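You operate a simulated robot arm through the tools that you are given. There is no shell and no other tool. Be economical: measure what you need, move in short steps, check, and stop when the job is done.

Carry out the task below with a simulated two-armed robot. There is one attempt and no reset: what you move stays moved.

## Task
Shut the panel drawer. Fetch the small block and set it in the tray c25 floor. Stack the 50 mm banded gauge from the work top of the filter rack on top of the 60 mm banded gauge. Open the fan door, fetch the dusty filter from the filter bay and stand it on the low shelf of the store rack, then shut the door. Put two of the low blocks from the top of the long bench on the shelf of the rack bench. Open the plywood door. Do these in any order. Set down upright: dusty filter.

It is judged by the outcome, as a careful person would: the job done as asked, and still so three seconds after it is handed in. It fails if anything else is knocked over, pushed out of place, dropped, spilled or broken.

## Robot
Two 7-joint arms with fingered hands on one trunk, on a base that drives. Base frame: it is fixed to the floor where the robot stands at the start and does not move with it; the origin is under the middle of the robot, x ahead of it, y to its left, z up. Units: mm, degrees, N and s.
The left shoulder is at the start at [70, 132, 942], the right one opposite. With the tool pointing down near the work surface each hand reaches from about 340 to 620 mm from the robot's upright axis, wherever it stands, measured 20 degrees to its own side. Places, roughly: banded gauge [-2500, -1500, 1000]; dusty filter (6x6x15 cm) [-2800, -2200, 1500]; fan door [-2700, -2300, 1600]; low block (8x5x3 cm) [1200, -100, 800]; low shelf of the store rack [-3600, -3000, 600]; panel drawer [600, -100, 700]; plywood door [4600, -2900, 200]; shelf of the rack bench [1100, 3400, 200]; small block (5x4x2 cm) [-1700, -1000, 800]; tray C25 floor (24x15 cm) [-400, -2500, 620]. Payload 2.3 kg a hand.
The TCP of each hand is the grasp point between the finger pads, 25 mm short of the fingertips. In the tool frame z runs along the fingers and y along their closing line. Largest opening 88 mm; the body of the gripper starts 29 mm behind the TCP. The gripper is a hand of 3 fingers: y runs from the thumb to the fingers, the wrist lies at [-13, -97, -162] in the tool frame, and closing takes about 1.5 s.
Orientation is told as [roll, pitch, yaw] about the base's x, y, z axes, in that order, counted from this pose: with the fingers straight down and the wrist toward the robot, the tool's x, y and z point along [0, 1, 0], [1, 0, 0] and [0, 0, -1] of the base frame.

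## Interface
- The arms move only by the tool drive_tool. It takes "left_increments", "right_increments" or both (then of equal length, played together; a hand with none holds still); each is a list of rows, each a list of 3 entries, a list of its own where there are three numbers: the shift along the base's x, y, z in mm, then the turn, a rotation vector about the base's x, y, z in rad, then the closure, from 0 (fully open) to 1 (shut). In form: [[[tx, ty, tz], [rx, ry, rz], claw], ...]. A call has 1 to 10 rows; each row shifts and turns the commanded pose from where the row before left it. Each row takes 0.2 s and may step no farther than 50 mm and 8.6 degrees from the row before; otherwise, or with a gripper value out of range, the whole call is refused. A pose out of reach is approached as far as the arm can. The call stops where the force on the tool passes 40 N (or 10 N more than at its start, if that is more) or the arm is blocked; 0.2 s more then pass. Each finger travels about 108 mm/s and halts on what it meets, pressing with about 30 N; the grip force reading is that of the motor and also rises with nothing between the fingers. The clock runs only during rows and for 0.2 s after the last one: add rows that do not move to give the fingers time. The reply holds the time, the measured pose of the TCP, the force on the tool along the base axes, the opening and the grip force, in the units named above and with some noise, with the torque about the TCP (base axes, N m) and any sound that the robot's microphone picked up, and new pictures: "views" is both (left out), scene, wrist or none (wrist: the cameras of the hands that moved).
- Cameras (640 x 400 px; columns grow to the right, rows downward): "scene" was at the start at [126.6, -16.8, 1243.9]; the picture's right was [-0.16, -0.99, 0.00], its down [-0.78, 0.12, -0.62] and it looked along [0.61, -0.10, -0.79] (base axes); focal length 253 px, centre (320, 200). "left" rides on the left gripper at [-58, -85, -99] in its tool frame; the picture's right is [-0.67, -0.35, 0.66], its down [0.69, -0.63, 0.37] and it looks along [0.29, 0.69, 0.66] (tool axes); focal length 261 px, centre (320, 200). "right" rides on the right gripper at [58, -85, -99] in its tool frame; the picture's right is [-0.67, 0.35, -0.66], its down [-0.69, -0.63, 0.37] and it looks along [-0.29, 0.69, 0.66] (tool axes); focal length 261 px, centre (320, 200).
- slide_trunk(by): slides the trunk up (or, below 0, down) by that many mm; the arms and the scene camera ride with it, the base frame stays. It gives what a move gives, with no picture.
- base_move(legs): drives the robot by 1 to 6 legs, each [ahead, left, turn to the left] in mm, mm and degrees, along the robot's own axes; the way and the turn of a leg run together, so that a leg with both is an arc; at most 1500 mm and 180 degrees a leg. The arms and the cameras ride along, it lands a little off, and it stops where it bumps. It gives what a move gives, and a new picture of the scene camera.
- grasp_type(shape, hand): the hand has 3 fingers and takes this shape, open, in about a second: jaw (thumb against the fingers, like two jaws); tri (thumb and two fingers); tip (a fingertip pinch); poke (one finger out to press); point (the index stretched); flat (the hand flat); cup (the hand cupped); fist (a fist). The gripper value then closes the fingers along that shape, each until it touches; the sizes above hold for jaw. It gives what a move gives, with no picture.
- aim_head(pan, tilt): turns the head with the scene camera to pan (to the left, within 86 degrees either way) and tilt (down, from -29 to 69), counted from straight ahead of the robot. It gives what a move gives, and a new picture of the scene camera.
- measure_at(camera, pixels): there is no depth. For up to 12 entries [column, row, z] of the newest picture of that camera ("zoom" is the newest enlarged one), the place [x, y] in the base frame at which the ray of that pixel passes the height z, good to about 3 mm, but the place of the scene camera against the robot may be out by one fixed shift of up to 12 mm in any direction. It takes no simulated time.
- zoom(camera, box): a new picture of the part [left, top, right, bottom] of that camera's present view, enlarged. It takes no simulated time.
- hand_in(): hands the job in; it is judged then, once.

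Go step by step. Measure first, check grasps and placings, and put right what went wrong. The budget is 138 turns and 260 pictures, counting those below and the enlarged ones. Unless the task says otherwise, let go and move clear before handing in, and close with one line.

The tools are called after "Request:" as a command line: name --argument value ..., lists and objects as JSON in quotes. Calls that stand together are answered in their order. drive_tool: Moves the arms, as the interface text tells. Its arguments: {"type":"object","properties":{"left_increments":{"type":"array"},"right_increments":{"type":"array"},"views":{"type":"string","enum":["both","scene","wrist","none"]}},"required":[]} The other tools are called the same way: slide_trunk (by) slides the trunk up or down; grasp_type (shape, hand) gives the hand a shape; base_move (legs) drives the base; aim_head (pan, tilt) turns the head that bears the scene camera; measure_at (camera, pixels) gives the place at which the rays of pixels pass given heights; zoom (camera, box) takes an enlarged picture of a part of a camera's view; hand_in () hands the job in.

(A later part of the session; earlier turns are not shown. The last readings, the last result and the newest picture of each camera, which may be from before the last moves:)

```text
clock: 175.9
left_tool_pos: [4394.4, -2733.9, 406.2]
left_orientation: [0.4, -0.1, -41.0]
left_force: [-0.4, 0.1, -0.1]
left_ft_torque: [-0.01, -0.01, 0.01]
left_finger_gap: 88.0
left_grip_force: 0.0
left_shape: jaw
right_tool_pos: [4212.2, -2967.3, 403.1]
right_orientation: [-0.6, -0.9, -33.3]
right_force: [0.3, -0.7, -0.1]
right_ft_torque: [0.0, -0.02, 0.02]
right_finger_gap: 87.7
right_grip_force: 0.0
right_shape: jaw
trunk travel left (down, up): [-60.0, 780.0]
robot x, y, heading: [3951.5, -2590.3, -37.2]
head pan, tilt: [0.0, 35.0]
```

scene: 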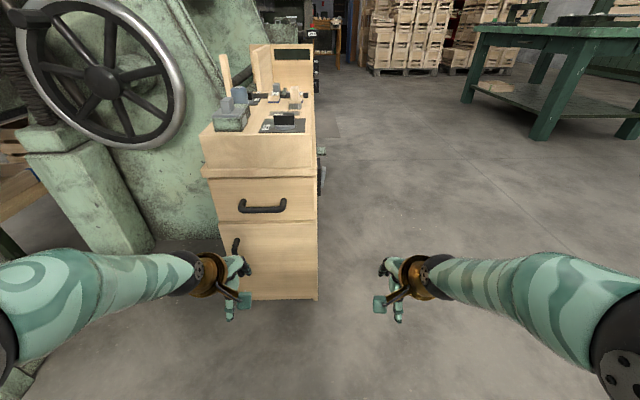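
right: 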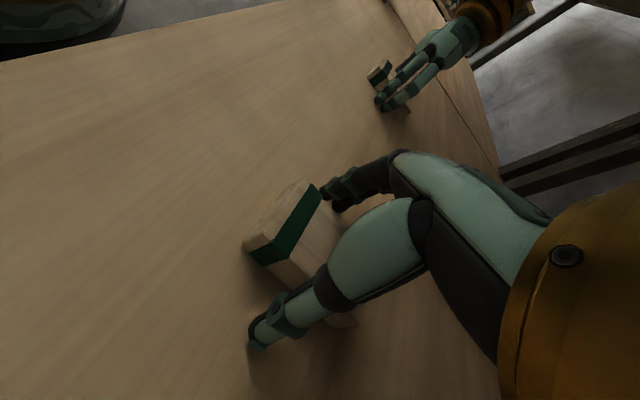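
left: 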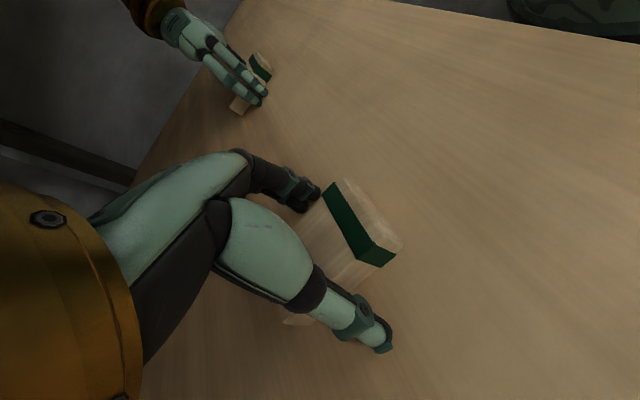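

The handle (236,246) is partly hidden by my left hand. I'll yaw the left hand -90° (closing line sideways), drawing it back and left.

Request:
drive_tool --left_increments '[[[-3, 7, -3], [0, 0, -0.15], 0], [[-3, 7, -3], [0, 0, -0.15], 0], [[-3, 7, -3], [0, 0, -0.15], 0], [[-3, 7, -3], [0, 0, -0.15], 0], [[-3, 7, -3], [0, 0, -0.15], 0], [[-3, 7, -3], [0, 0, -0.15], 0], [[-3, 7, -3], [0, 0, -0.15], 0], [[-3, 7, -3], [0, 0, -0.15], 0], [[-3, 7, -3], [0, 0, -0.15], 0], [[-3, 7, -3], [0, 0, -0.15], 0]]' --views "none"

Request:
drive_tool --left_increments '[[[0, 0, 0], [-0.087, -0.122, 0], 0], [[0, 0, 0], [-0.087, -0.122, 0], 0], [[0, 0, 0], [-0.087, -0.122, 0], 0], [[0, 0, 0], [-0.087, -0.122, 0], 0], [[0, 0, 0], [-0.087, -0.122, 0], 0], [[0, 0, 0], [-0.087, -0.122, 0], 0], [[0, 0, 0], [-0.087, -0.122, 0], 0]]' --views "both"

```text
clock: 178.1
left_tool_pos: [4363.0, -2664.6, 375.9]
left_orientation: [0.4, -0.1, -127.2]
left_force: [0.1, -0.3, -0.2]
left_ft_torque: [0.02, 0.02, 0.01]
left_finger_gap: 87.8
left_grip_force: 0.1
left_shape: jaw
right_tool_pos: [4211.2, -2967.8, 403.0]
right_orientation: [-0.6, -0.8, -33.3]
right_force: [-0.2, 0.8, -0.3]
right_ft_torque: [-0.03, 0.0, -0.01]
right_finger_gap: 87.8
right_grip_force: 0.1
right_shape: jaw
trunk travel left (down, up): [-60.0, 780.0]
robot x, y, heading: [3946.9, -2593.6, -37.3]
head pan, tilt: [0.0, 35.0]
```

```text
clock: 179.7
left_tool_pos: [4363.3, -2662.7, 375.8]
left_orientation: [60.4, 1.2, -126.3]
left_force: [0.6, 0.1, -0.1]
left_ft_torque: [-0.02, -0.02, 0.01]
left_finger_gap: 87.6
left_grip_force: 0.1
left_shape: jaw
left hand out of reach, approached as far as the arm can: row 6
right_tool_pos: [4211.0, -2968.9, 403.8]
right_orientation: [-0.6, -0.8, -33.2]
right_force: [-0.3, 0.5, 0.4]
right_ft_torque: [0.02, -0.02, 0.02]
right_finger_gap: 87.8
right_grip_force: 0.0
right_shape: jaw
trunk travel left (down, up): [-60.0, 780.0]
robot x, y, heading: [3944.5, -2591.6, -37.4]
head pan, tilt: [0.0, 35.0]
```

scene: 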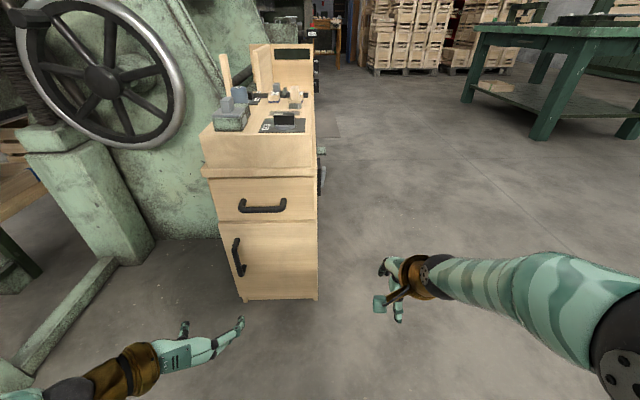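
left: 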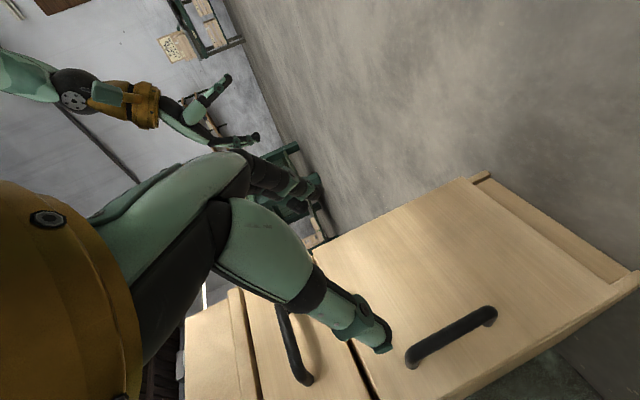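

Handle clearly seen: scene (236,240)-(243,275), wrist (413,362)-(490,315). Triangulating.

Request:
measure_at --camera "scene" --pixels '[[235, 243, 280], [235, 243, 320], [235, 243, 360], [242, 272, 200], [242, 272, 240], [242, 272, 280], [220, 222, 400], [317, 222, 400], [242, 302, 50], [317, 299, 50]]'

Request:
measure_at --camera "left" --pixels '[[413, 358, 280], [413, 358, 320], [413, 358, 360], [488, 315, 200], [488, 315, 240], [488, 315, 280]]'

```text
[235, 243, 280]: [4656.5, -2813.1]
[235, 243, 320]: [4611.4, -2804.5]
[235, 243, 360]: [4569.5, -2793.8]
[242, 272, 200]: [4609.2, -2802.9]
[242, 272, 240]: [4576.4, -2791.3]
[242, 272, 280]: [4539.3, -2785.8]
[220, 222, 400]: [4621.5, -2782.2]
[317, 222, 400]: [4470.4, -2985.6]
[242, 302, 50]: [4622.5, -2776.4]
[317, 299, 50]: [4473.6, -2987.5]
```

```text
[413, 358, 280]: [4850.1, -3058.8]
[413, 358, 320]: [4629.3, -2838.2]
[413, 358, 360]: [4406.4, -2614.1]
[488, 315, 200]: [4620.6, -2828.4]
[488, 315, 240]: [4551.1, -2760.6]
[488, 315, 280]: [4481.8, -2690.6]
```

Handle bar is at about (4602,-2806), z 213–324. I'll drive 80 mm closer, then line up.

Request:
base_move --legs '[[80, 0, 1.8]]'

```text
clock: 180.8
left_tool_pos: [4428.7, -2699.0, 375.8]
left_orientation: [60.5, 1.3, -124.5]
left_force: [0.0, 0.2, -0.1]
left_ft_torque: [0.01, -0.03, 0.01]
left_finger_gap: 87.8
left_grip_force: 0.1
left_shape: jaw
right_tool_pos: [4288.4, -3007.6, 403.9]
right_orientation: [-0.6, -0.7, -31.5]
right_force: [0.3, -0.7, 0.0]
right_ft_torque: [0.03, 0.02, -0.03]
right_finger_gap: 87.7
right_grip_force: 0.0
right_shape: jaw
trunk travel left (down, up): [-60.0, 780.0]
robot x, y, heading: [4010.4, -2638.2, -35.7]
head pan, tilt: [0.0, 35.0]
```

scene: 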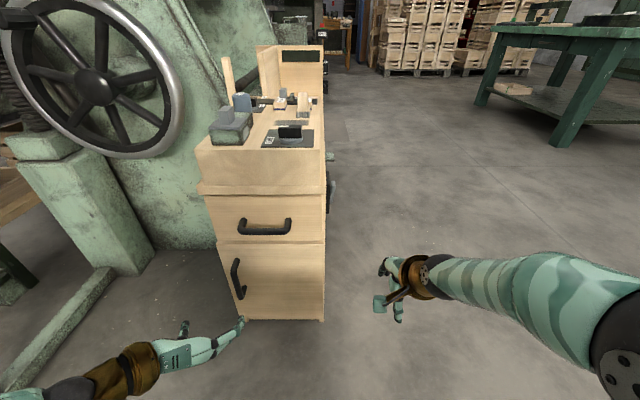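

Request:
drive_tool --left_increments '[[[29, -16.7, -17], [0, 0, 0], 0], [[29, -16.7, -17], [0, 0, 0], 0], [[29, -16.7, -17], [0, 0, 0], 0], [[29, -16.7, -17], [0, 0, 0], 0]]' --views "both"

```text
clock: 181.8
left_tool_pos: [4546.4, -2767.1, 306.8]
left_orientation: [60.5, 1.2, -124.6]
left_force: [-0.2, -0.2, 0.0]
left_ft_torque: [0.01, -0.03, -0.02]
left_finger_gap: 88.1
left_grip_force: 0.1
left_shape: jaw
right_tool_pos: [4288.7, -3008.3, 402.8]
right_orientation: [-0.6, -0.8, -31.4]
right_force: [-0.3, -0.4, 0.8]
right_ft_torque: [0.01, 0.03, 0.01]
right_finger_gap: 87.6
right_grip_force: 0.0
right_shape: jaw
trunk travel left (down, up): [-60.0, 780.0]
robot x, y, heading: [4013.1, -2642.5, -35.7]
head pan, tilt: [0.0, 35.0]
```

scene: 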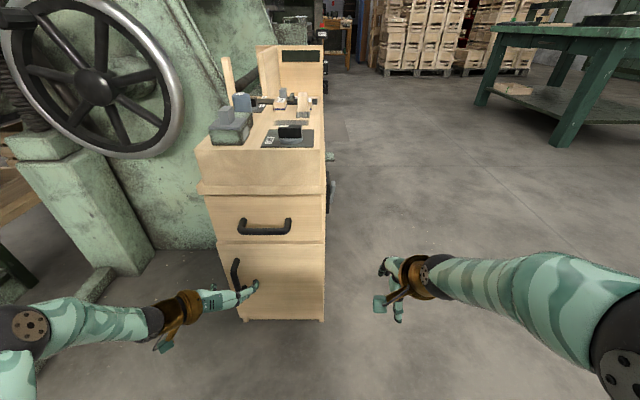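
left: 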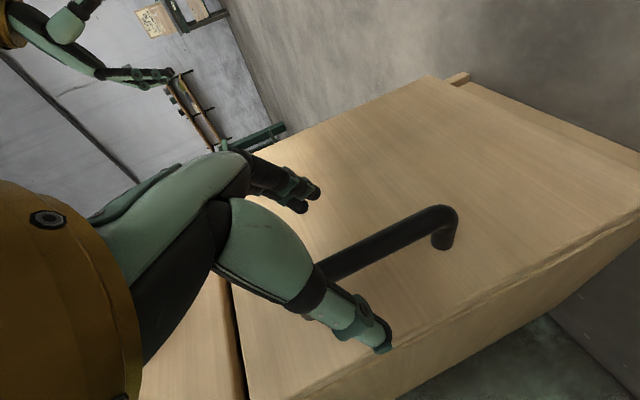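

The bar runs between thumb and fingers. Advancing the last ~65 mm and closing.

Request:
drive_tool --left_increments '[[[19, -13, -13], [0, 0, 0], 0], [[18, -12.5, -12], [0, 0, 0], 0], [[17, -12, -12], [0, 0, 0], 0], [[0, 0, 0], [0, 0, 0], 1], [[0, 0, 0], [0, 0, 0], 1], [[0, 0, 0], [0, 0, 0], 1], [[0, 0, 0], [0, 0, 0], 1], [[0, 0, 0], [0, 0, 0], 1]]' --views "both"

```text
clock: 182.6
left_tool_pos: [4589.9, -2790.8, 267.7]
left_orientation: [60.0, 1.4, -124.6]
left_force: [-18.9, 16.1, 5.1]
left_ft_torque: [-0.15, 0.27, -1.52]
left_finger_gap: 87.9
left_grip_force: 0.1
left_shape: jaw
right_tool_pos: [4288.2, -3003.9, 405.1]
right_orientation: [-0.5, -0.9, -31.1]
right_force: [-0.6, 0.3, -0.3]
right_ft_torque: [-0.01, -0.01, -0.01]
right_finger_gap: 87.6
right_grip_force: 0.1
right_shape: jaw
trunk travel left (down, up): [-60.0, 780.0]
robot x, y, heading: [4013.0, -2639.6, -35.0]
head pan, tilt: [0.0, 35.0]
stopped in row 3 (left hand): the force on the tool passed its limit at 50 N (the readings are from after the stop); the commanded pose is now the measured one
```

scene: 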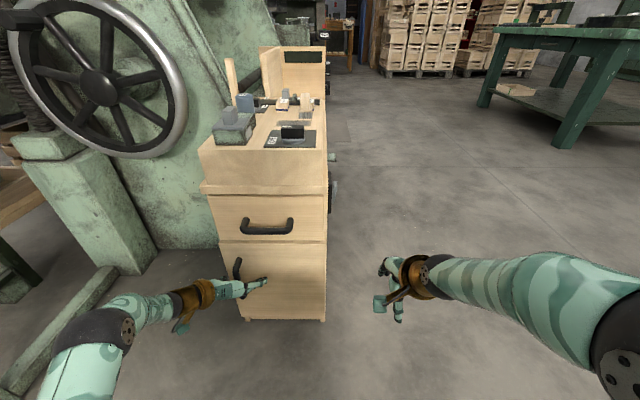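
left: 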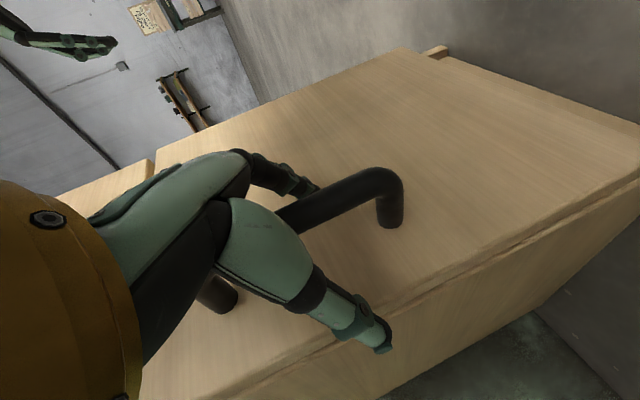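

Fingertips touch the door with the bar between them. Backing 4 mm and closing.

Request:
drive_tool --left_increments '[[[-4, 3, 0], [0, 0, 0], 0], [[0, 0, 0], [0, 0, 0], 1], [[0, 0, 0], [0, 0, 0], 1], [[0, 0, 0], [0, 0, 0], 1], [[0, 0, 0], [0, 0, 0], 1], [[0, 0, 0], [0, 0, 0], 1], [[0, 0, 0], [0, 0, 0], 1]]' --views "wrist"

```text
clock: 184.2
left_tool_pos: [4586.5, -2790.9, 268.3]
left_orientation: [60.1, 1.3, -124.7]
left_force: [-11.0, 4.8, -1.9]
left_ft_torque: [0.15, -0.01, -0.36]
left_finger_gap: 51.2
left_grip_force: 29.6
left_shape: jaw
right_tool_pos: [4289.2, -3005.9, 403.5]
right_orientation: [-0.5, -0.7, -31.2]
right_force: [-0.3, 0.2, -0.2]
right_ft_torque: [-0.01, 0.04, 0.01]
right_finger_gap: 87.4
right_grip_force: 0.1
right_shape: jaw
trunk travel left (down, up): [-60.0, 780.0]
robot x, y, heading: [4012.5, -2640.2, -35.6]
head pan, tilt: [0.0, 35.0]
```

left: 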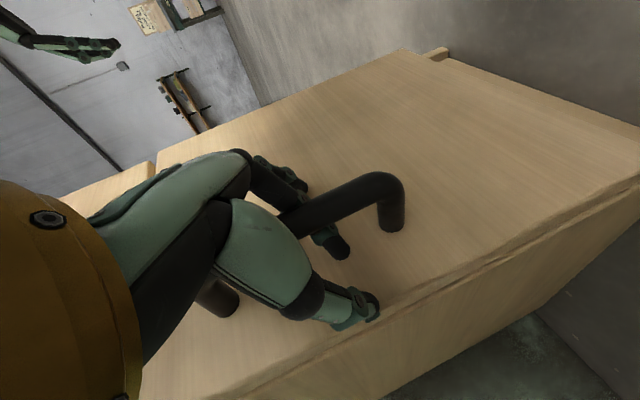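

Gap is 51 mm — the thumb may be dragging on the door. Backing another 5 mm with continued closing.

Request:
drive_tool --left_increments '[[[-4, 3, 0], [0, 0, 0], 1], [[-2, 1.5, 0], [0, 0, 0], 1], [[0, 0, 0], [0, 0, 0], 1], [[0, 0, 0], [0, 0, 0], 1], [[0, 0, 0], [0, 0, 0], 1]]' --views "both"

```text
clock: 185.3
left_tool_pos: [4580.2, -2787.3, 269.7]
left_orientation: [59.9, 1.3, -124.6]
left_force: [-1.4, -4.0, -1.8]
left_ft_torque: [0.16, -0.07, 0.12]
left_finger_gap: 51.8
left_grip_force: 29.6
left_shape: jaw
right_tool_pos: [4290.0, -3006.6, 403.1]
right_orientation: [-0.6, -0.7, -31.3]
right_force: [0.0, 0.2, 0.1]
right_ft_torque: [0.0, 0.0, 0.02]
right_finger_gap: 87.7
right_grip_force: 0.0
right_shape: jaw
trunk travel left (down, up): [-60.0, 780.0]
robot x, y, heading: [4013.7, -2642.2, -35.4]
head pan, tilt: [0.0, 35.0]
```

scene: 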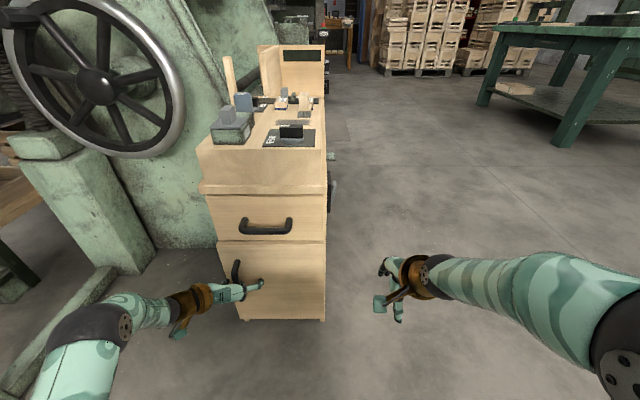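
left: 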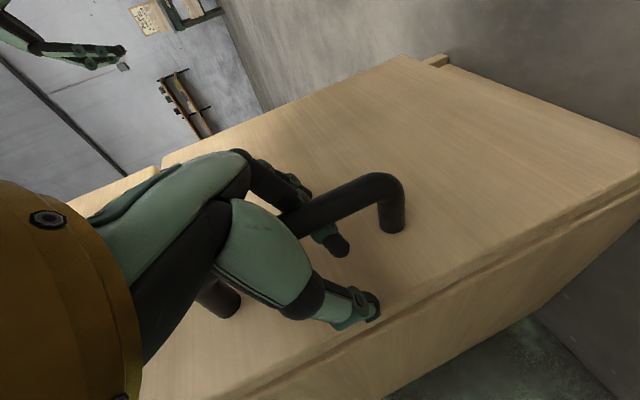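

Readings suggest the hand holds the handle loosely. Pulling along the door's arc a little to test.

Request:
drive_tool --left_increments '[[[-18, 11.5, 0], [0, 0, 0.1], 1], [[-19.3, 9.5, 0], [0, 0, 0.1], 1], [[-20.1, 7.4, 0], [0, 0, 0.1], 1], [[-20.8, 5.3, 0], [0, 0, 0.1], 1]]' --views "both"

```text
clock: 186.3
left_tool_pos: [4502.7, -2754.6, 270.2]
left_orientation: [60.1, 1.4, -102.1]
left_force: [-4.8, -32.6, 0.4]
left_ft_torque: [0.03, 0.09, 0.11]
left_finger_gap: 49.0
left_grip_force: 29.9
left_shape: jaw
right_tool_pos: [4288.2, -3008.6, 402.9]
right_orientation: [-0.5, -0.7, -31.4]
right_force: [-0.7, 0.0, -0.6]
right_ft_torque: [-0.01, -0.01, -0.01]
right_finger_gap: 87.7
right_grip_force: 0.1
right_shape: jaw
trunk travel left (down, up): [-60.0, 780.0]
robot x, y, heading: [4009.1, -2639.0, -35.5]
head pan, tilt: [0.0, 35.0]
```

scene: 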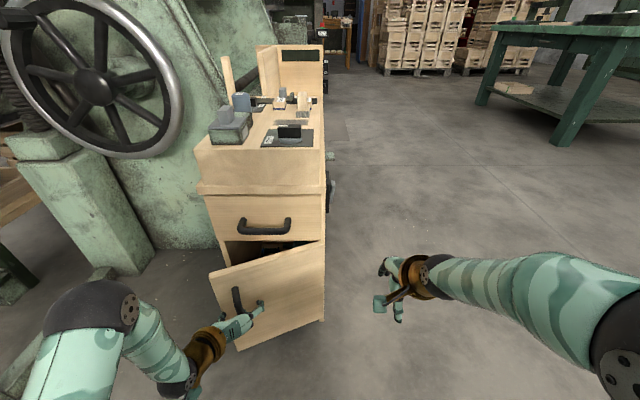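
left: 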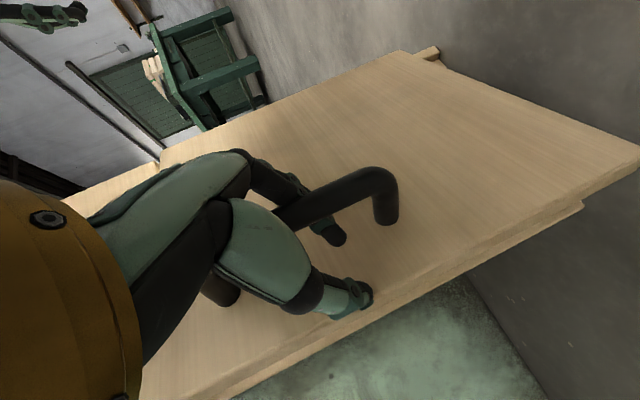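

The door is swinging open (~25°). Side force shows I should bias toward -y; continuing the arc with that correction.

Request:
drive_tool --left_increments '[[[-8, -5, 0], [0, 0, 0.05], 1], [[-20, -1, 0], [0, 0, 0.105], 1], [[-20, -3, 0], [0, 0, 0.105], 1], [[-19.5, -5, 0], [0, 0, 0.105], 1], [[-19, -7.5, 0], [0, 0, 0.105], 1], [[-18, -9.5, 0], [0, 0, 0.105], 1]]' --views "both"

```text
clock: 187.8
left_tool_pos: [4396.3, -2780.9, 267.7]
left_orientation: [60.0, 1.4, -68.6]
left_force: [-0.6, -5.5, -1.6]
left_ft_torque: [-0.01, 0.07, -0.58]
left_finger_gap: 29.6
left_grip_force: 30.2
left_shape: jaw
right_tool_pos: [4290.4, -3004.7, 403.2]
right_orientation: [-0.7, -0.7, -31.2]
right_force: [0.1, 0.6, 0.2]
right_ft_torque: [0.02, -0.01, 0.01]
right_finger_gap: 87.6
right_grip_force: 0.1
right_shape: jaw
trunk travel left (down, up): [-60.0, 780.0]
robot x, y, heading: [4008.2, -2641.2, -35.1]
head pan, tilt: [0.0, 35.0]
```

scene: 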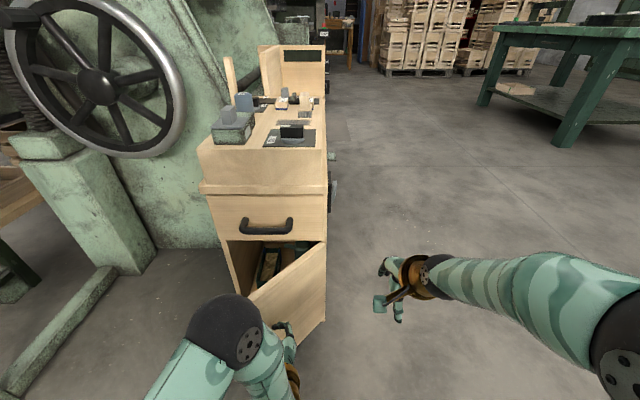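
left: 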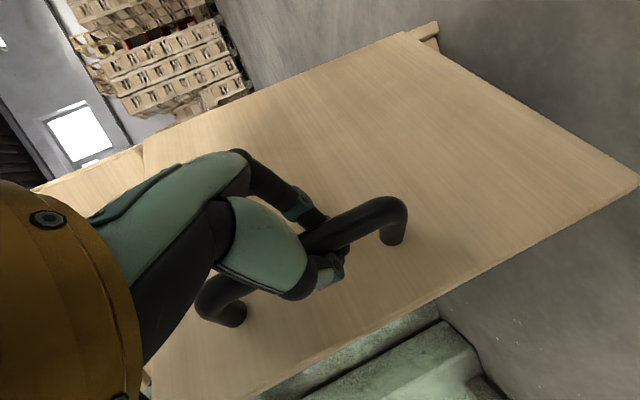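

Door ~60° open, grip firm on the bar. Continuing the arc toward 90°.

Request:
drive_tool --left_increments '[[[-18, -8.3, 0], [0, 0, 0.1], 1], [[-17, -10, 0], [0, 0, 0.1], 1], [[-16, -12, 0], [0, 0, 0.1], 1], [[-14.7, -13.5, 0], [0, 0, 0.1], 1]]' --views "both"

```text
clock: 188.8
left_tool_pos: [4332.3, -2826.6, 267.3]
left_orientation: [60.0, 1.5, -45.7]
left_force: [-9.6, 6.9, -2.7]
left_ft_torque: [-0.04, 0.08, -0.58]
left_finger_gap: 28.8
left_grip_force: 29.9
left_shape: jaw
right_tool_pos: [4289.9, -3006.5, 403.7]
right_orientation: [-0.6, -0.8, -31.2]
right_force: [-0.4, -0.6, 0.0]
right_ft_torque: [-0.01, 0.01, -0.02]
right_finger_gap: 87.3
right_grip_force: 0.1
right_shape: jaw
trunk travel left (down, up): [-60.0, 780.0]
robot x, y, heading: [4010.6, -2639.9, -35.3]
head pan, tilt: [0.0, 35.0]
```

scene: 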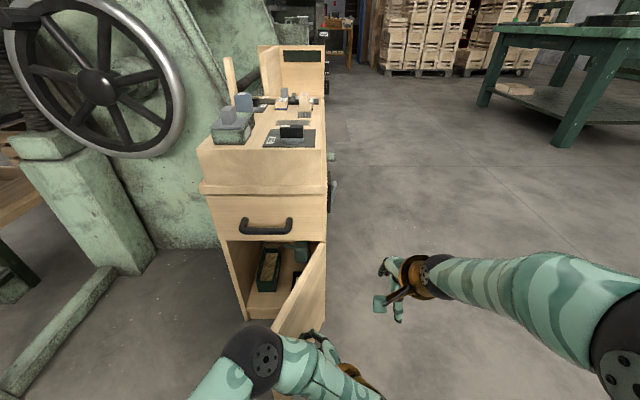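
left: 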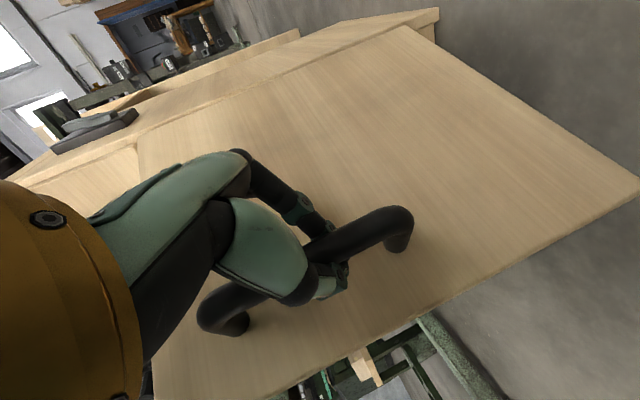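

Door ~82° open. A touch more, then release and draw the hand off along the finger direction.

Request:
drive_tool --left_increments '[[[-13, -15, 0], [0, 0, 0.1], 1], [[0, 0, 0], [0, 0, 0], 0], [[0, 0, 0], [0, 0, 0], 0], [[0, 0, 0], [0, 0, 0], 0], [[0, 0, 0], [0, 0, 0], 0], [[-10, -12, 9], [0, 0, 0], 0], [[-12, -14, 11], [0, 0, 0], 0], [[-12, -14, 11], [0, 0, 0], 0], [[-12, -14, 11], [0, 0, 0], 0]]' --views "both"

```text
clock: 190.8
left_tool_pos: [4333.2, -2856.4, 311.9]
left_orientation: [60.0, 1.4, -40.1]
left_force: [0.1, -0.6, -0.2]
left_ft_torque: [0.0, 0.0, 0.0]
left_finger_gap: 87.4
left_grip_force: 0.2
left_shape: jaw
left hand out of reach, approached as far as the arm can: row 6, 7, 8, 9
right_tool_pos: [4289.4, -3006.3, 403.9]
right_orientation: [-0.7, -0.8, -31.2]
right_force: [0.0, -0.2, 0.7]
right_ft_torque: [0.02, 0.04, 0.03]
right_finger_gap: 87.9
right_grip_force: 0.0
right_shape: jaw
trunk travel left (down, up): [-60.0, 780.0]
robot x, y, heading: [4011.5, -2637.3, -35.6]
head pan, tilt: [0.0, 35.0]
```

scene: 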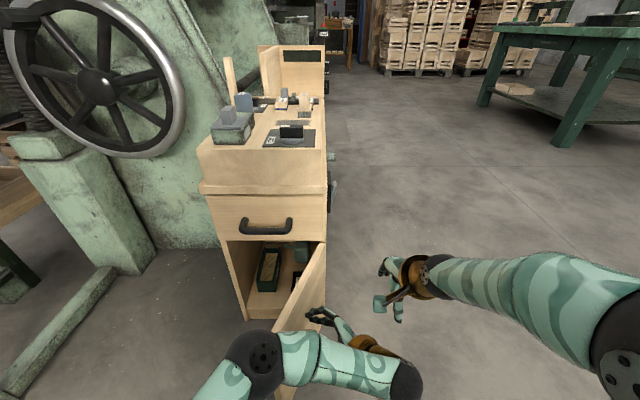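
left: 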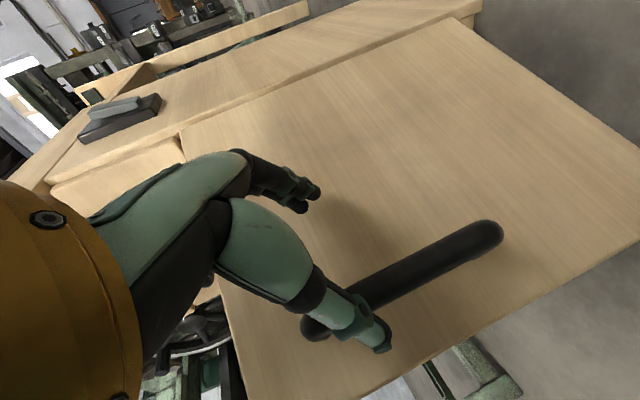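

Fingers still partly straddle the bar; raising the trunk lifts them vertically clear of it, then I back away.

Request:
slide_trunk --by 200

Request:
base_move --legs '[[-400, 0, 0]]'

```text
clock: 192.9
left_tool_pos: [4333.4, -2857.1, 511.3]
left_orientation: [60.0, 1.5, -40.0]
left_force: [0.4, 0.3, 0.0]
left_ft_torque: [-0.02, 0.0, 0.0]
left_finger_gap: 87.4
left_grip_force: 0.0
left_shape: jaw
right_tool_pos: [4289.0, -3004.5, 602.7]
right_orientation: [-0.6, -0.8, -31.1]
right_force: [0.3, 0.1, 0.5]
right_ft_torque: [-0.02, 0.03, 0.02]
right_finger_gap: 87.7
right_grip_force: 0.0
right_shape: jaw
trunk travel left (down, up): [-260.0, 580.0]
robot x, y, heading: [4009.5, -2640.6, -35.4]
head pan, tilt: [0.0, 35.0]
```

```text
clock: 195.4
left_tool_pos: [4010.7, -2625.1, 510.6]
left_orientation: [60.0, 1.4, -39.4]
left_force: [-0.6, 0.2, 0.1]
left_ft_torque: [0.0, 0.01, 0.0]
left_finger_gap: 87.5
left_grip_force: 0.0
left_shape: jaw
right_tool_pos: [3968.7, -2774.7, 603.7]
right_orientation: [-0.6, -0.7, -30.6]
right_force: [0.5, -0.4, 0.0]
right_ft_torque: [0.0, 0.01, 0.02]
right_finger_gap: 87.8
right_grip_force: 0.0
right_shape: jaw
trunk travel left (down, up): [-260.0, 580.0]
robot x, y, heading: [3688.6, -2409.6, -34.7]
head pan, tilt: [0.0, 35.0]
```

scene: 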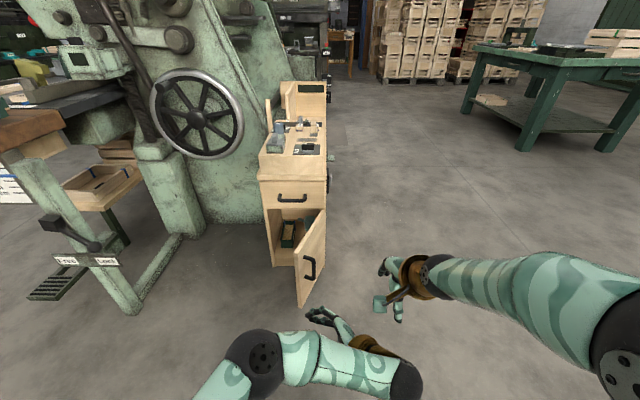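

The plywood door stands open. Now I return the left hand to neutral, raise the trunk, and turn around toward the west.

Request:
drive_tool --left_increments '[[[15, 12.6, 12], [-0.101, 0.083, 0.01], 0], [[15, 12.6, 12], [-0.101, 0.083, 0.01], 0], [[15, 12.6, 12], [-0.101, 0.083, 0.01], 0], [[15, 12.6, 12], [-0.101, 0.083, 0.01], 0], [[15, 12.6, 12], [-0.101, 0.083, 0.01], 0], [[15, 12.6, 12], [-0.101, 0.083, 0.01], 0], [[15, 12.6, 12], [-0.101, 0.083, 0.01], 0], [[15, 12.6, 12], [-0.101, 0.083, 0.01], 0]]' --views "none"

Request:
slide_trunk --by 300

Request:
base_move --legs '[[0, 0, 178]]'

Request:
aim_head --pan 10 --tilt 15

```text
clock: 197.2
left_tool_pos: [4133.6, -2525.0, 607.6]
left_orientation: [-0.2, 2.8, -36.8]
left_force: [-0.1, -0.3, 0.9]
left_ft_torque: [-0.01, -0.03, -0.01]
left_finger_gap: 87.6
left_grip_force: 0.1
left_shape: jaw
right_tool_pos: [3970.7, -2776.0, 604.3]
right_orientation: [-0.6, -0.8, -30.4]
right_force: [0.1, 0.5, -0.4]
right_ft_torque: [-0.01, 0.01, -0.03]
right_finger_gap: 88.0
right_grip_force: 0.0
right_shape: jaw
trunk travel left (down, up): [-260.0, 580.0]
robot x, y, heading: [3687.7, -2413.1, -34.7]
head pan, tilt: [0.0, 35.0]
```

```text
clock: 200.2
left_tool_pos: [4133.1, -2526.2, 908.2]
left_orientation: [0.0, 2.9, -36.9]
left_force: [0.8, -0.1, -0.3]
left_ft_torque: [0.0, -0.02, -0.02]
left_finger_gap: 87.6
left_grip_force: 0.0
left_shape: jaw
right_tool_pos: [3969.5, -2776.0, 904.6]
right_orientation: [-0.6, -0.9, -30.5]
right_force: [-0.2, 0.5, -0.3]
right_ft_torque: [-0.02, 0.02, -0.01]
right_finger_gap: 87.7
right_grip_force: 0.1
right_shape: jaw
trunk travel left (down, up): [-560.0, 280.0]
robot x, y, heading: [3688.6, -2410.0, -34.5]
head pan, tilt: [0.0, 35.0]
```

```text
clock: 208.0
left_tool_pos: [3234.9, -2310.7, 906.9]
left_orientation: [0.0, 2.9, 144.8]
left_force: [0.5, 0.0, 0.0]
left_ft_torque: [0.0, -0.01, 0.01]
left_finger_gap: 87.5
left_grip_force: 0.1
left_shape: jaw
right_tool_pos: [3393.7, -2058.2, 902.0]
right_orientation: [-0.6, -0.7, 151.2]
right_force: [-0.1, 0.6, 0.1]
right_ft_torque: [-0.05, -0.03, 0.0]
right_finger_gap: 87.5
right_grip_force: 0.0
right_shape: jaw
trunk travel left (down, up): [-560.0, 280.0]
robot x, y, heading: [3687.7, -2415.5, 147.4]
head pan, tilt: [0.0, 35.0]
```

scene: 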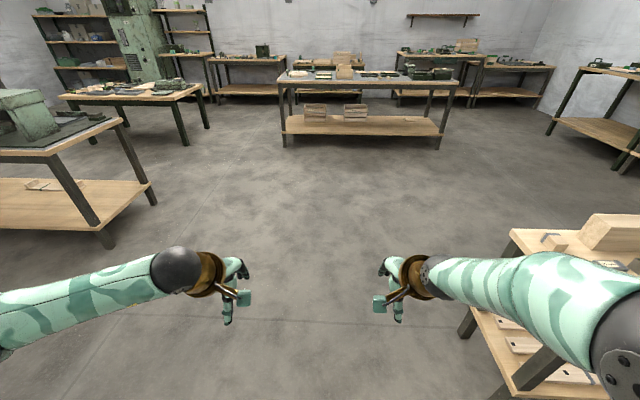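

```text
clock: 208.8
left_tool_pos: [3235.5, -2311.5, 907.1]
left_orientation: [0.0, 2.9, 144.8]
left_force: [0.3, 1.0, 0.1]
left_ft_torque: [-0.02, 0.03, 0.02]
left_finger_gap: 87.7
left_grip_force: 0.1
left_shape: jaw
right_tool_pos: [3392.5, -2057.8, 903.1]
right_orientation: [-0.6, -0.8, 151.2]
right_force: [0.0, 0.0, 0.1]
right_ft_torque: [0.02, 0.02, 0.0]
right_finger_gap: 87.7
right_grip_force: 0.1
right_shape: jaw
trunk travel left (down, up): [-560.0, 280.0]
robot x, y, heading: [3684.4, -2410.0, 146.9]
head pan, tilt: [10.0, 15.0]
```

scene: 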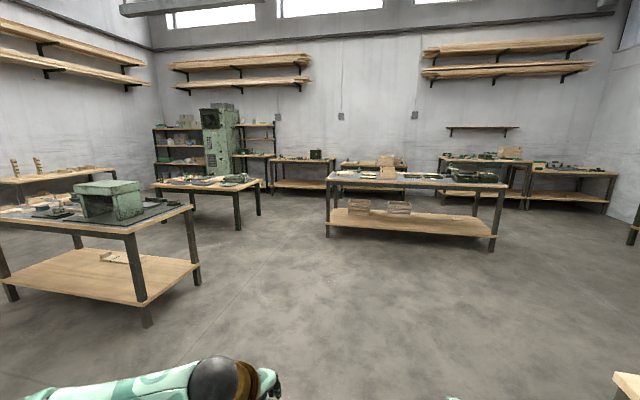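

Request:
measure_at --camera "scene" --pixels '[[148, 327, 0], [197, 285, 0], [238, 230, 0], [259, 213, 0], [329, 238, 0], [491, 251, 0], [280, 196, 0], [185, 215, 0]]'

Request:
zoom --camera "scene" --box '[120, 90, 360, 240]'

```text
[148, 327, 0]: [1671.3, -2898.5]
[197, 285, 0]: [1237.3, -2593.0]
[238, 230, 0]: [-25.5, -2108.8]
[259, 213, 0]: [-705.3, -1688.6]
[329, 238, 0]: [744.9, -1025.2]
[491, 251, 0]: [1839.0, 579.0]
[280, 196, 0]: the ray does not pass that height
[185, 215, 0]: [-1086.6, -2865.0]
```

```text
2.67 times, centred on (240, 165) of scene
```

zoom: 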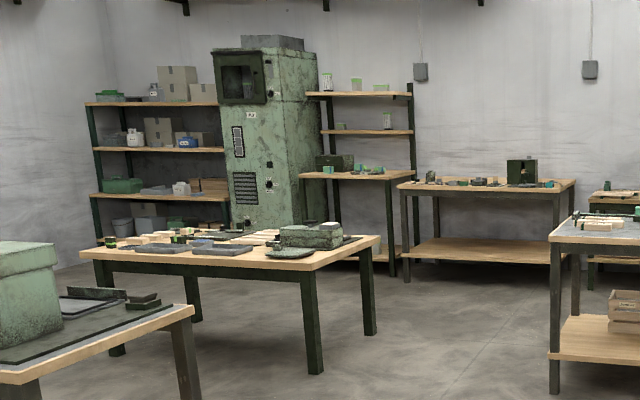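

Aisle between the long bench (lat end (745,-1025)) and the tables (1237,-2593)/(-25,-2109) is ~1 m wide and clear. Driving through it.

Request:
base_move --legs '[[0, 1000, 0], [1500, 0, 0], [1500, 0, 0], [1200, 0, 0]]'

Request:
aim_head --pan 30 --tilt 25

```text
clock: 233.7
left_tool_pos: [-917.1, -1024.7, 906.1]
left_orientation: [0.0, 2.9, 145.6]
left_force: [0.2, -0.2, -0.3]
left_ft_torque: [0.02, 0.04, -0.01]
left_finger_gap: 87.6
left_grip_force: 0.0
left_shape: jaw
right_tool_pos: [-765.0, -768.9, 903.8]
right_orientation: [-0.6, -0.8, 151.8]
right_force: [0.6, 0.0, -0.5]
right_ft_torque: [-0.01, -0.01, -0.04]
right_finger_gap: 87.7
right_grip_force: 0.1
right_shape: jaw
trunk travel left (down, up): [-560.0, 280.0]
robot x, y, heading: [-466.4, -1122.3, 147.8]
head pan, tilt: [10.0, 15.0]
```

scene: 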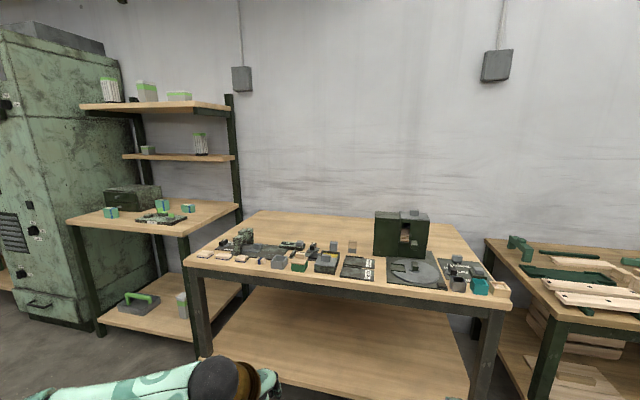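

```text
clock: 234.5
left_tool_pos: [-917.6, -1024.5, 908.7]
left_orientation: [0.1, 2.9, 145.6]
left_force: [1.3, 0.1, 0.1]
left_ft_torque: [0.03, -0.01, 0.01]
left_finger_gap: 87.7
left_grip_force: 0.1
left_shape: jaw
right_tool_pos: [-764.2, -767.9, 903.9]
right_orientation: [-0.6, -0.8, 151.8]
right_force: [0.5, -0.6, 0.4]
right_ft_torque: [-0.02, -0.01, 0.0]
right_finger_gap: 87.6
right_grip_force: 0.0
right_shape: jaw
trunk travel left (down, up): [-560.0, 280.0]
robot x, y, heading: [-468.4, -1120.1, 147.8]
head pan, tilt: [30.0, 25.0]
```

scene: 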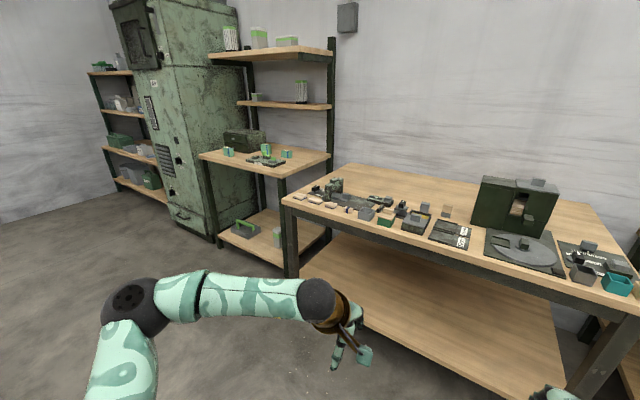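

Request:
zoom --camera "scene" --box '[280, 160, 472, 280]'

Request:
zoom --camera "scene" --box '[180, 110, 340, 210]'

```text
3.33 times, centred on (376, 220) of scene
```

zoom: 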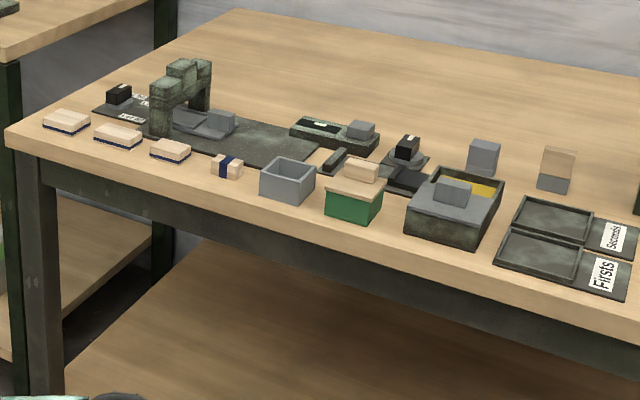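

```text
4.00 times, centred on (260, 160) of scene
```

zoom: 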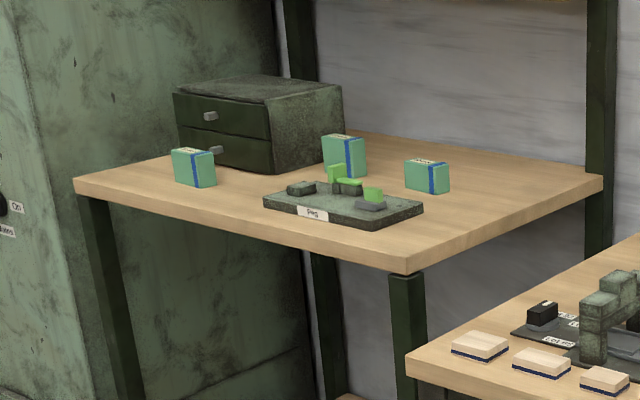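

Request:
zoom --camera "scene" --box '[285, 180, 365, 230]'

Request:
measure_at --camera "scene" --pixels '[[300, 197, 800], [315, 201, 800], [331, 205, 800], [348, 210, 800], [388, 211, 840], [448, 211, 810], [425, 208, 810], [283, 200, 780], [640, 310, 780]]'

```text
8.00 times, centred on (325, 205) of scene
```

zoom: 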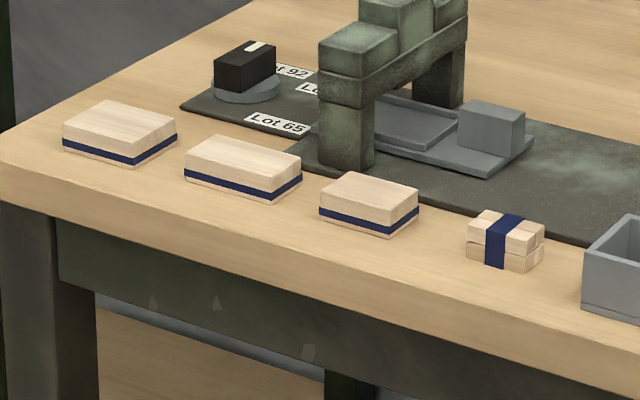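

```text
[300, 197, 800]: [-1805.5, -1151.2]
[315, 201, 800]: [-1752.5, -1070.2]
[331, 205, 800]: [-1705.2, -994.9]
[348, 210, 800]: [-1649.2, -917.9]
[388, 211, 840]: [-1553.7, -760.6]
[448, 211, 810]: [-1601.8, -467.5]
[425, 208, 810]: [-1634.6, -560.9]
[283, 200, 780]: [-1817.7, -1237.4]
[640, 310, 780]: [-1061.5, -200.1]
```

The third block (zoom (368,205)), at (-1705,-995), matches the small block. Measuring its corners, then driving to it.

Request:
measure_at --camera "zoom" --pixels '[[320, 204, 800], [351, 172, 800], [418, 187, 800], [392, 221, 800], [395, 237, 780], [320, 220, 780]]'

Request:
base_move --legs '[[0, 0, -3], [560, 0, 0], [0, 450, 0]]'

Request:
aim_head --pan 10 --tilt 45

```text
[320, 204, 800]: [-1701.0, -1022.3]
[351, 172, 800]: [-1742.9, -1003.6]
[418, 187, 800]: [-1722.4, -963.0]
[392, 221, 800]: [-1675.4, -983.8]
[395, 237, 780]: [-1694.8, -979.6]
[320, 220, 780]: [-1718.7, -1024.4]
```

```text
clock: 240.5
left_tool_pos: [-1626.2, -1047.1, 907.1]
left_orientation: [0.0, 2.9, 142.7]
left_force: [-0.1, -0.4, -0.1]
left_ft_torque: [-0.02, -0.01, -0.02]
left_finger_gap: 87.4
left_grip_force: 0.1
left_shape: jaw
right_tool_pos: [-1460.7, -799.0, 902.6]
right_orientation: [-0.7, -0.8, 149.1]
right_force: [-0.3, 0.2, 0.0]
right_ft_torque: [-0.03, -0.03, 0.02]
right_finger_gap: 87.8
right_grip_force: 0.1
right_shape: jaw
trunk travel left (down, up): [-560.0, 280.0]
robot x, y, heading: [-1183.8, -1163.9, 144.5]
head pan, tilt: [30.0, 25.0]
```

scene: 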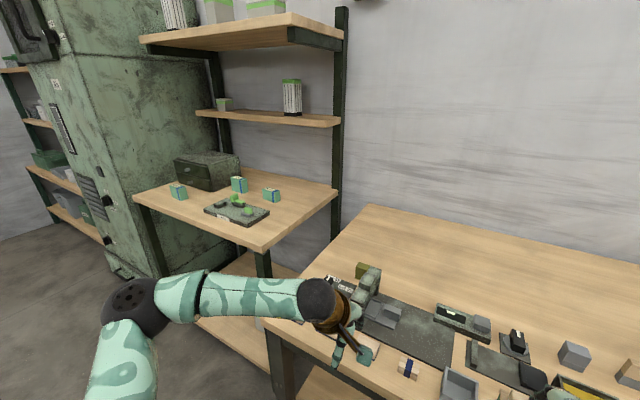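

```text
clock: 241.3
left_tool_pos: [-1627.4, -1047.7, 908.0]
left_orientation: [0.1, 2.8, 142.6]
left_force: [0.7, -0.8, 0.4]
left_ft_torque: [-0.01, 0.0, 0.0]
left_finger_gap: 87.8
left_grip_force: 0.1
left_shape: jaw
right_tool_pos: [-1462.5, -799.8, 903.2]
right_orientation: [-0.6, -0.8, 149.1]
right_force: [-0.8, 0.1, 0.3]
right_ft_torque: [-0.04, 0.02, -0.03]
right_finger_gap: 87.9
right_grip_force: 0.0
right_shape: jaw
trunk travel left (down, up): [-560.0, 280.0]
robot x, y, heading: [-1178.2, -1159.6, 144.8]
head pan, tilt: [10.0, 45.0]
```

scene: 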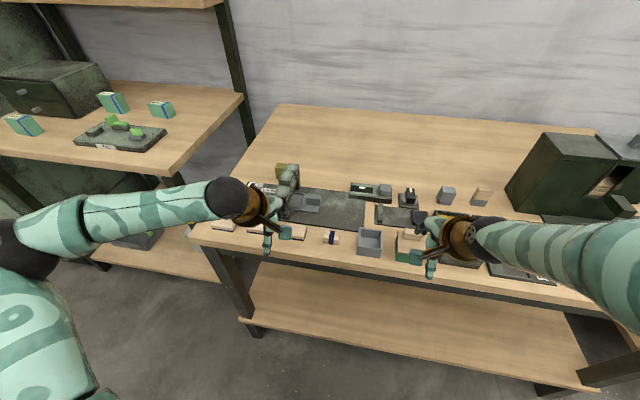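

I need to know how close the arch stands to the small block; measuring in a close-up.

Request:
zoom --camera "scene" --box '[200, 150, 392, 270]'

```text
3.33 times, centred on (296, 210) of scene
```

zoom: 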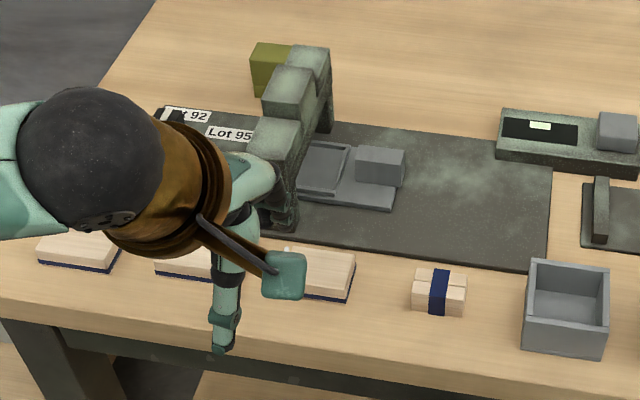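

I'll yaw the left hand -90° while drawing back so I see the block clearly.

Request:
drive_tool --left_increments '[[[8, -6, 2], [0, -0.005, -0.15], 0.2], [[8, -6, 2], [0, -0.005, -0.15], 0.2], [[8, -6, 2], [0, -0.005, -0.15], 0.2], [[8, -6, 2], [0, -0.005, -0.15], 0.2], [[8, -6, 2], [0, -0.005, -0.15], 0.2], [[8, -6, 2], [0, -0.005, -0.15], 0.2], [[8, -6, 2], [0, -0.005, -0.15], 0.2], [[8, -6, 2], [0, -0.005, -0.15], 0.2], [[8, -6, 2], [0, -0.005, -0.15], 0.2], [[8, -6, 2], [0, -0.005, -0.15], 0.2]]' --views "both"

Request:
zoom --camera "scene" --box '[200, 170, 360, 270]'

```text
clock: 243.5
left_tool_pos: [-1429.7, -1085.2, 960.7]
left_orientation: [-2.6, 3.4, 56.6]
left_force: [-0.6, 0.1, -0.1]
left_ft_torque: [-0.01, 0.05, 0.03]
left_finger_gap: 70.7
left_grip_force: 0.1
left_shape: jaw
left hand out of reach, approached as far as the arm can: row 5, 6, 7, 8, 9, 10
right_tool_pos: [-1460.2, -798.1, 904.2]
right_orientation: [-0.5, -0.8, 149.0]
right_force: [0.1, 0.0, 1.0]
right_ft_torque: [0.01, -0.01, 0.01]
right_finger_gap: 87.9
right_grip_force: 0.0
right_shape: jaw
trunk travel left (down, up): [-560.0, 280.0]
robot x, y, heading: [-1182.7, -1163.7, 144.6]
head pan, tilt: [10.0, 45.0]
```

scene: 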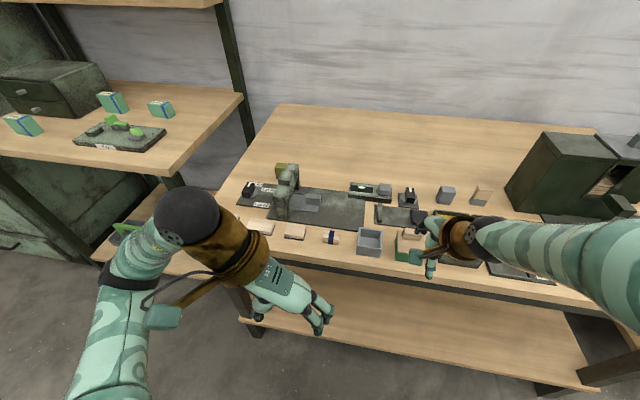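
left: 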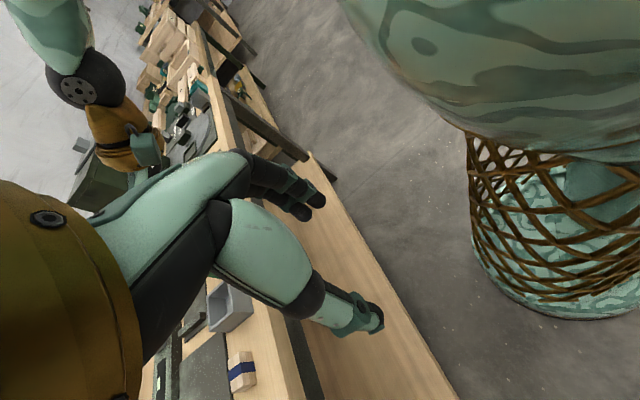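

```text
4.00 times, centred on (280, 220) of scene
```

zoom: 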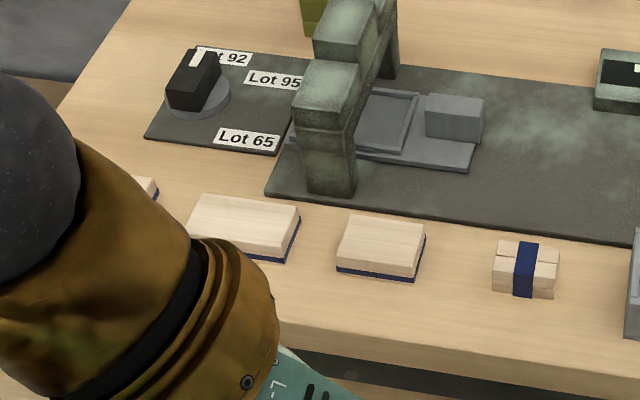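

Request:
measure_at --camera "zoom" --pixels '[[352, 213, 820], [426, 224, 820], [411, 274, 820], [338, 262, 820], [338, 272, 800], [412, 282, 800], [352, 213, 800], [426, 224, 800], [411, 274, 800], [338, 262, 800], [306, 193, 800], [357, 198, 800]]'

```text
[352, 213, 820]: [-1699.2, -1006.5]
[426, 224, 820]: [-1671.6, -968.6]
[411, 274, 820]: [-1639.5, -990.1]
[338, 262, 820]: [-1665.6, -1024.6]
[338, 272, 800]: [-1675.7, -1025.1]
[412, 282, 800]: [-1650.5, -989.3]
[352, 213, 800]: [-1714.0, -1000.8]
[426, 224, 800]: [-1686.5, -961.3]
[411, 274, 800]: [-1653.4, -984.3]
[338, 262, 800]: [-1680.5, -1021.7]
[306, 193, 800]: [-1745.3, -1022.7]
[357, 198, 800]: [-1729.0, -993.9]
```

Block centre is at about (-1669,-998) with top ≈ 818; the arch leg is 48 mm behind it. Moving above it (biased 6 mm toward me) and levelling the hand.

Request:
drive_tool --left_increments '[[[-23.6, 21.6, -5.6], [0.0149, 0.001, -0.007], 0.2], [[-23.6, 21.6, -5.6], [0.0149, 0.001, -0.007], 0.2], [[-23.6, 21.6, -5.6], [0.0149, 0.001, -0.007], 0.2], [[-23.6, 21.6, -5.6], [0.0149, 0.001, -0.007], 0.2], [[-23.6, 21.6, -5.6], [0.0149, 0.001, -0.007], 0.2]]' --views "both"

```text
clock: 244.7
left_tool_pos: [-1417.2, -1028.6, 971.9]
left_orientation: [0.1, -0.1, 54.9]
left_force: [-0.3, 1.3, 0.2]
left_ft_torque: [0.04, 0.02, 0.01]
left_finger_gap: 70.7
left_grip_force: 0.1
left_shape: jaw
left hand out of reach, approached as far as the arm can: row 1, 2, 3, 4, 5
right_tool_pos: [-1462.1, -799.5, 904.2]
right_orientation: [-0.7, -0.7, 149.0]
right_force: [0.3, 0.4, -0.2]
right_ft_torque: [-0.03, -0.02, -0.01]
right_finger_gap: 88.1
right_grip_force: 0.0
right_shape: jaw
trunk travel left (down, up): [-560.0, 280.0]
robot x, y, heading: [-1182.7, -1163.9, 145.0]
head pan, tilt: [10.0, 45.0]
```

scene: 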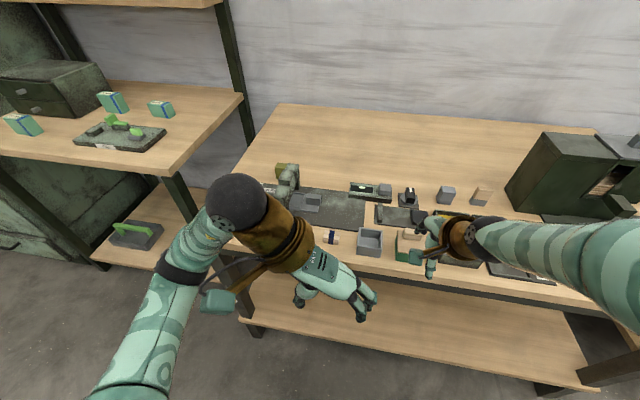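
left: 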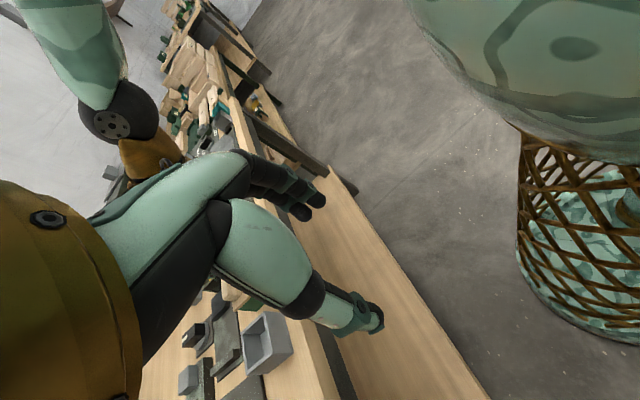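

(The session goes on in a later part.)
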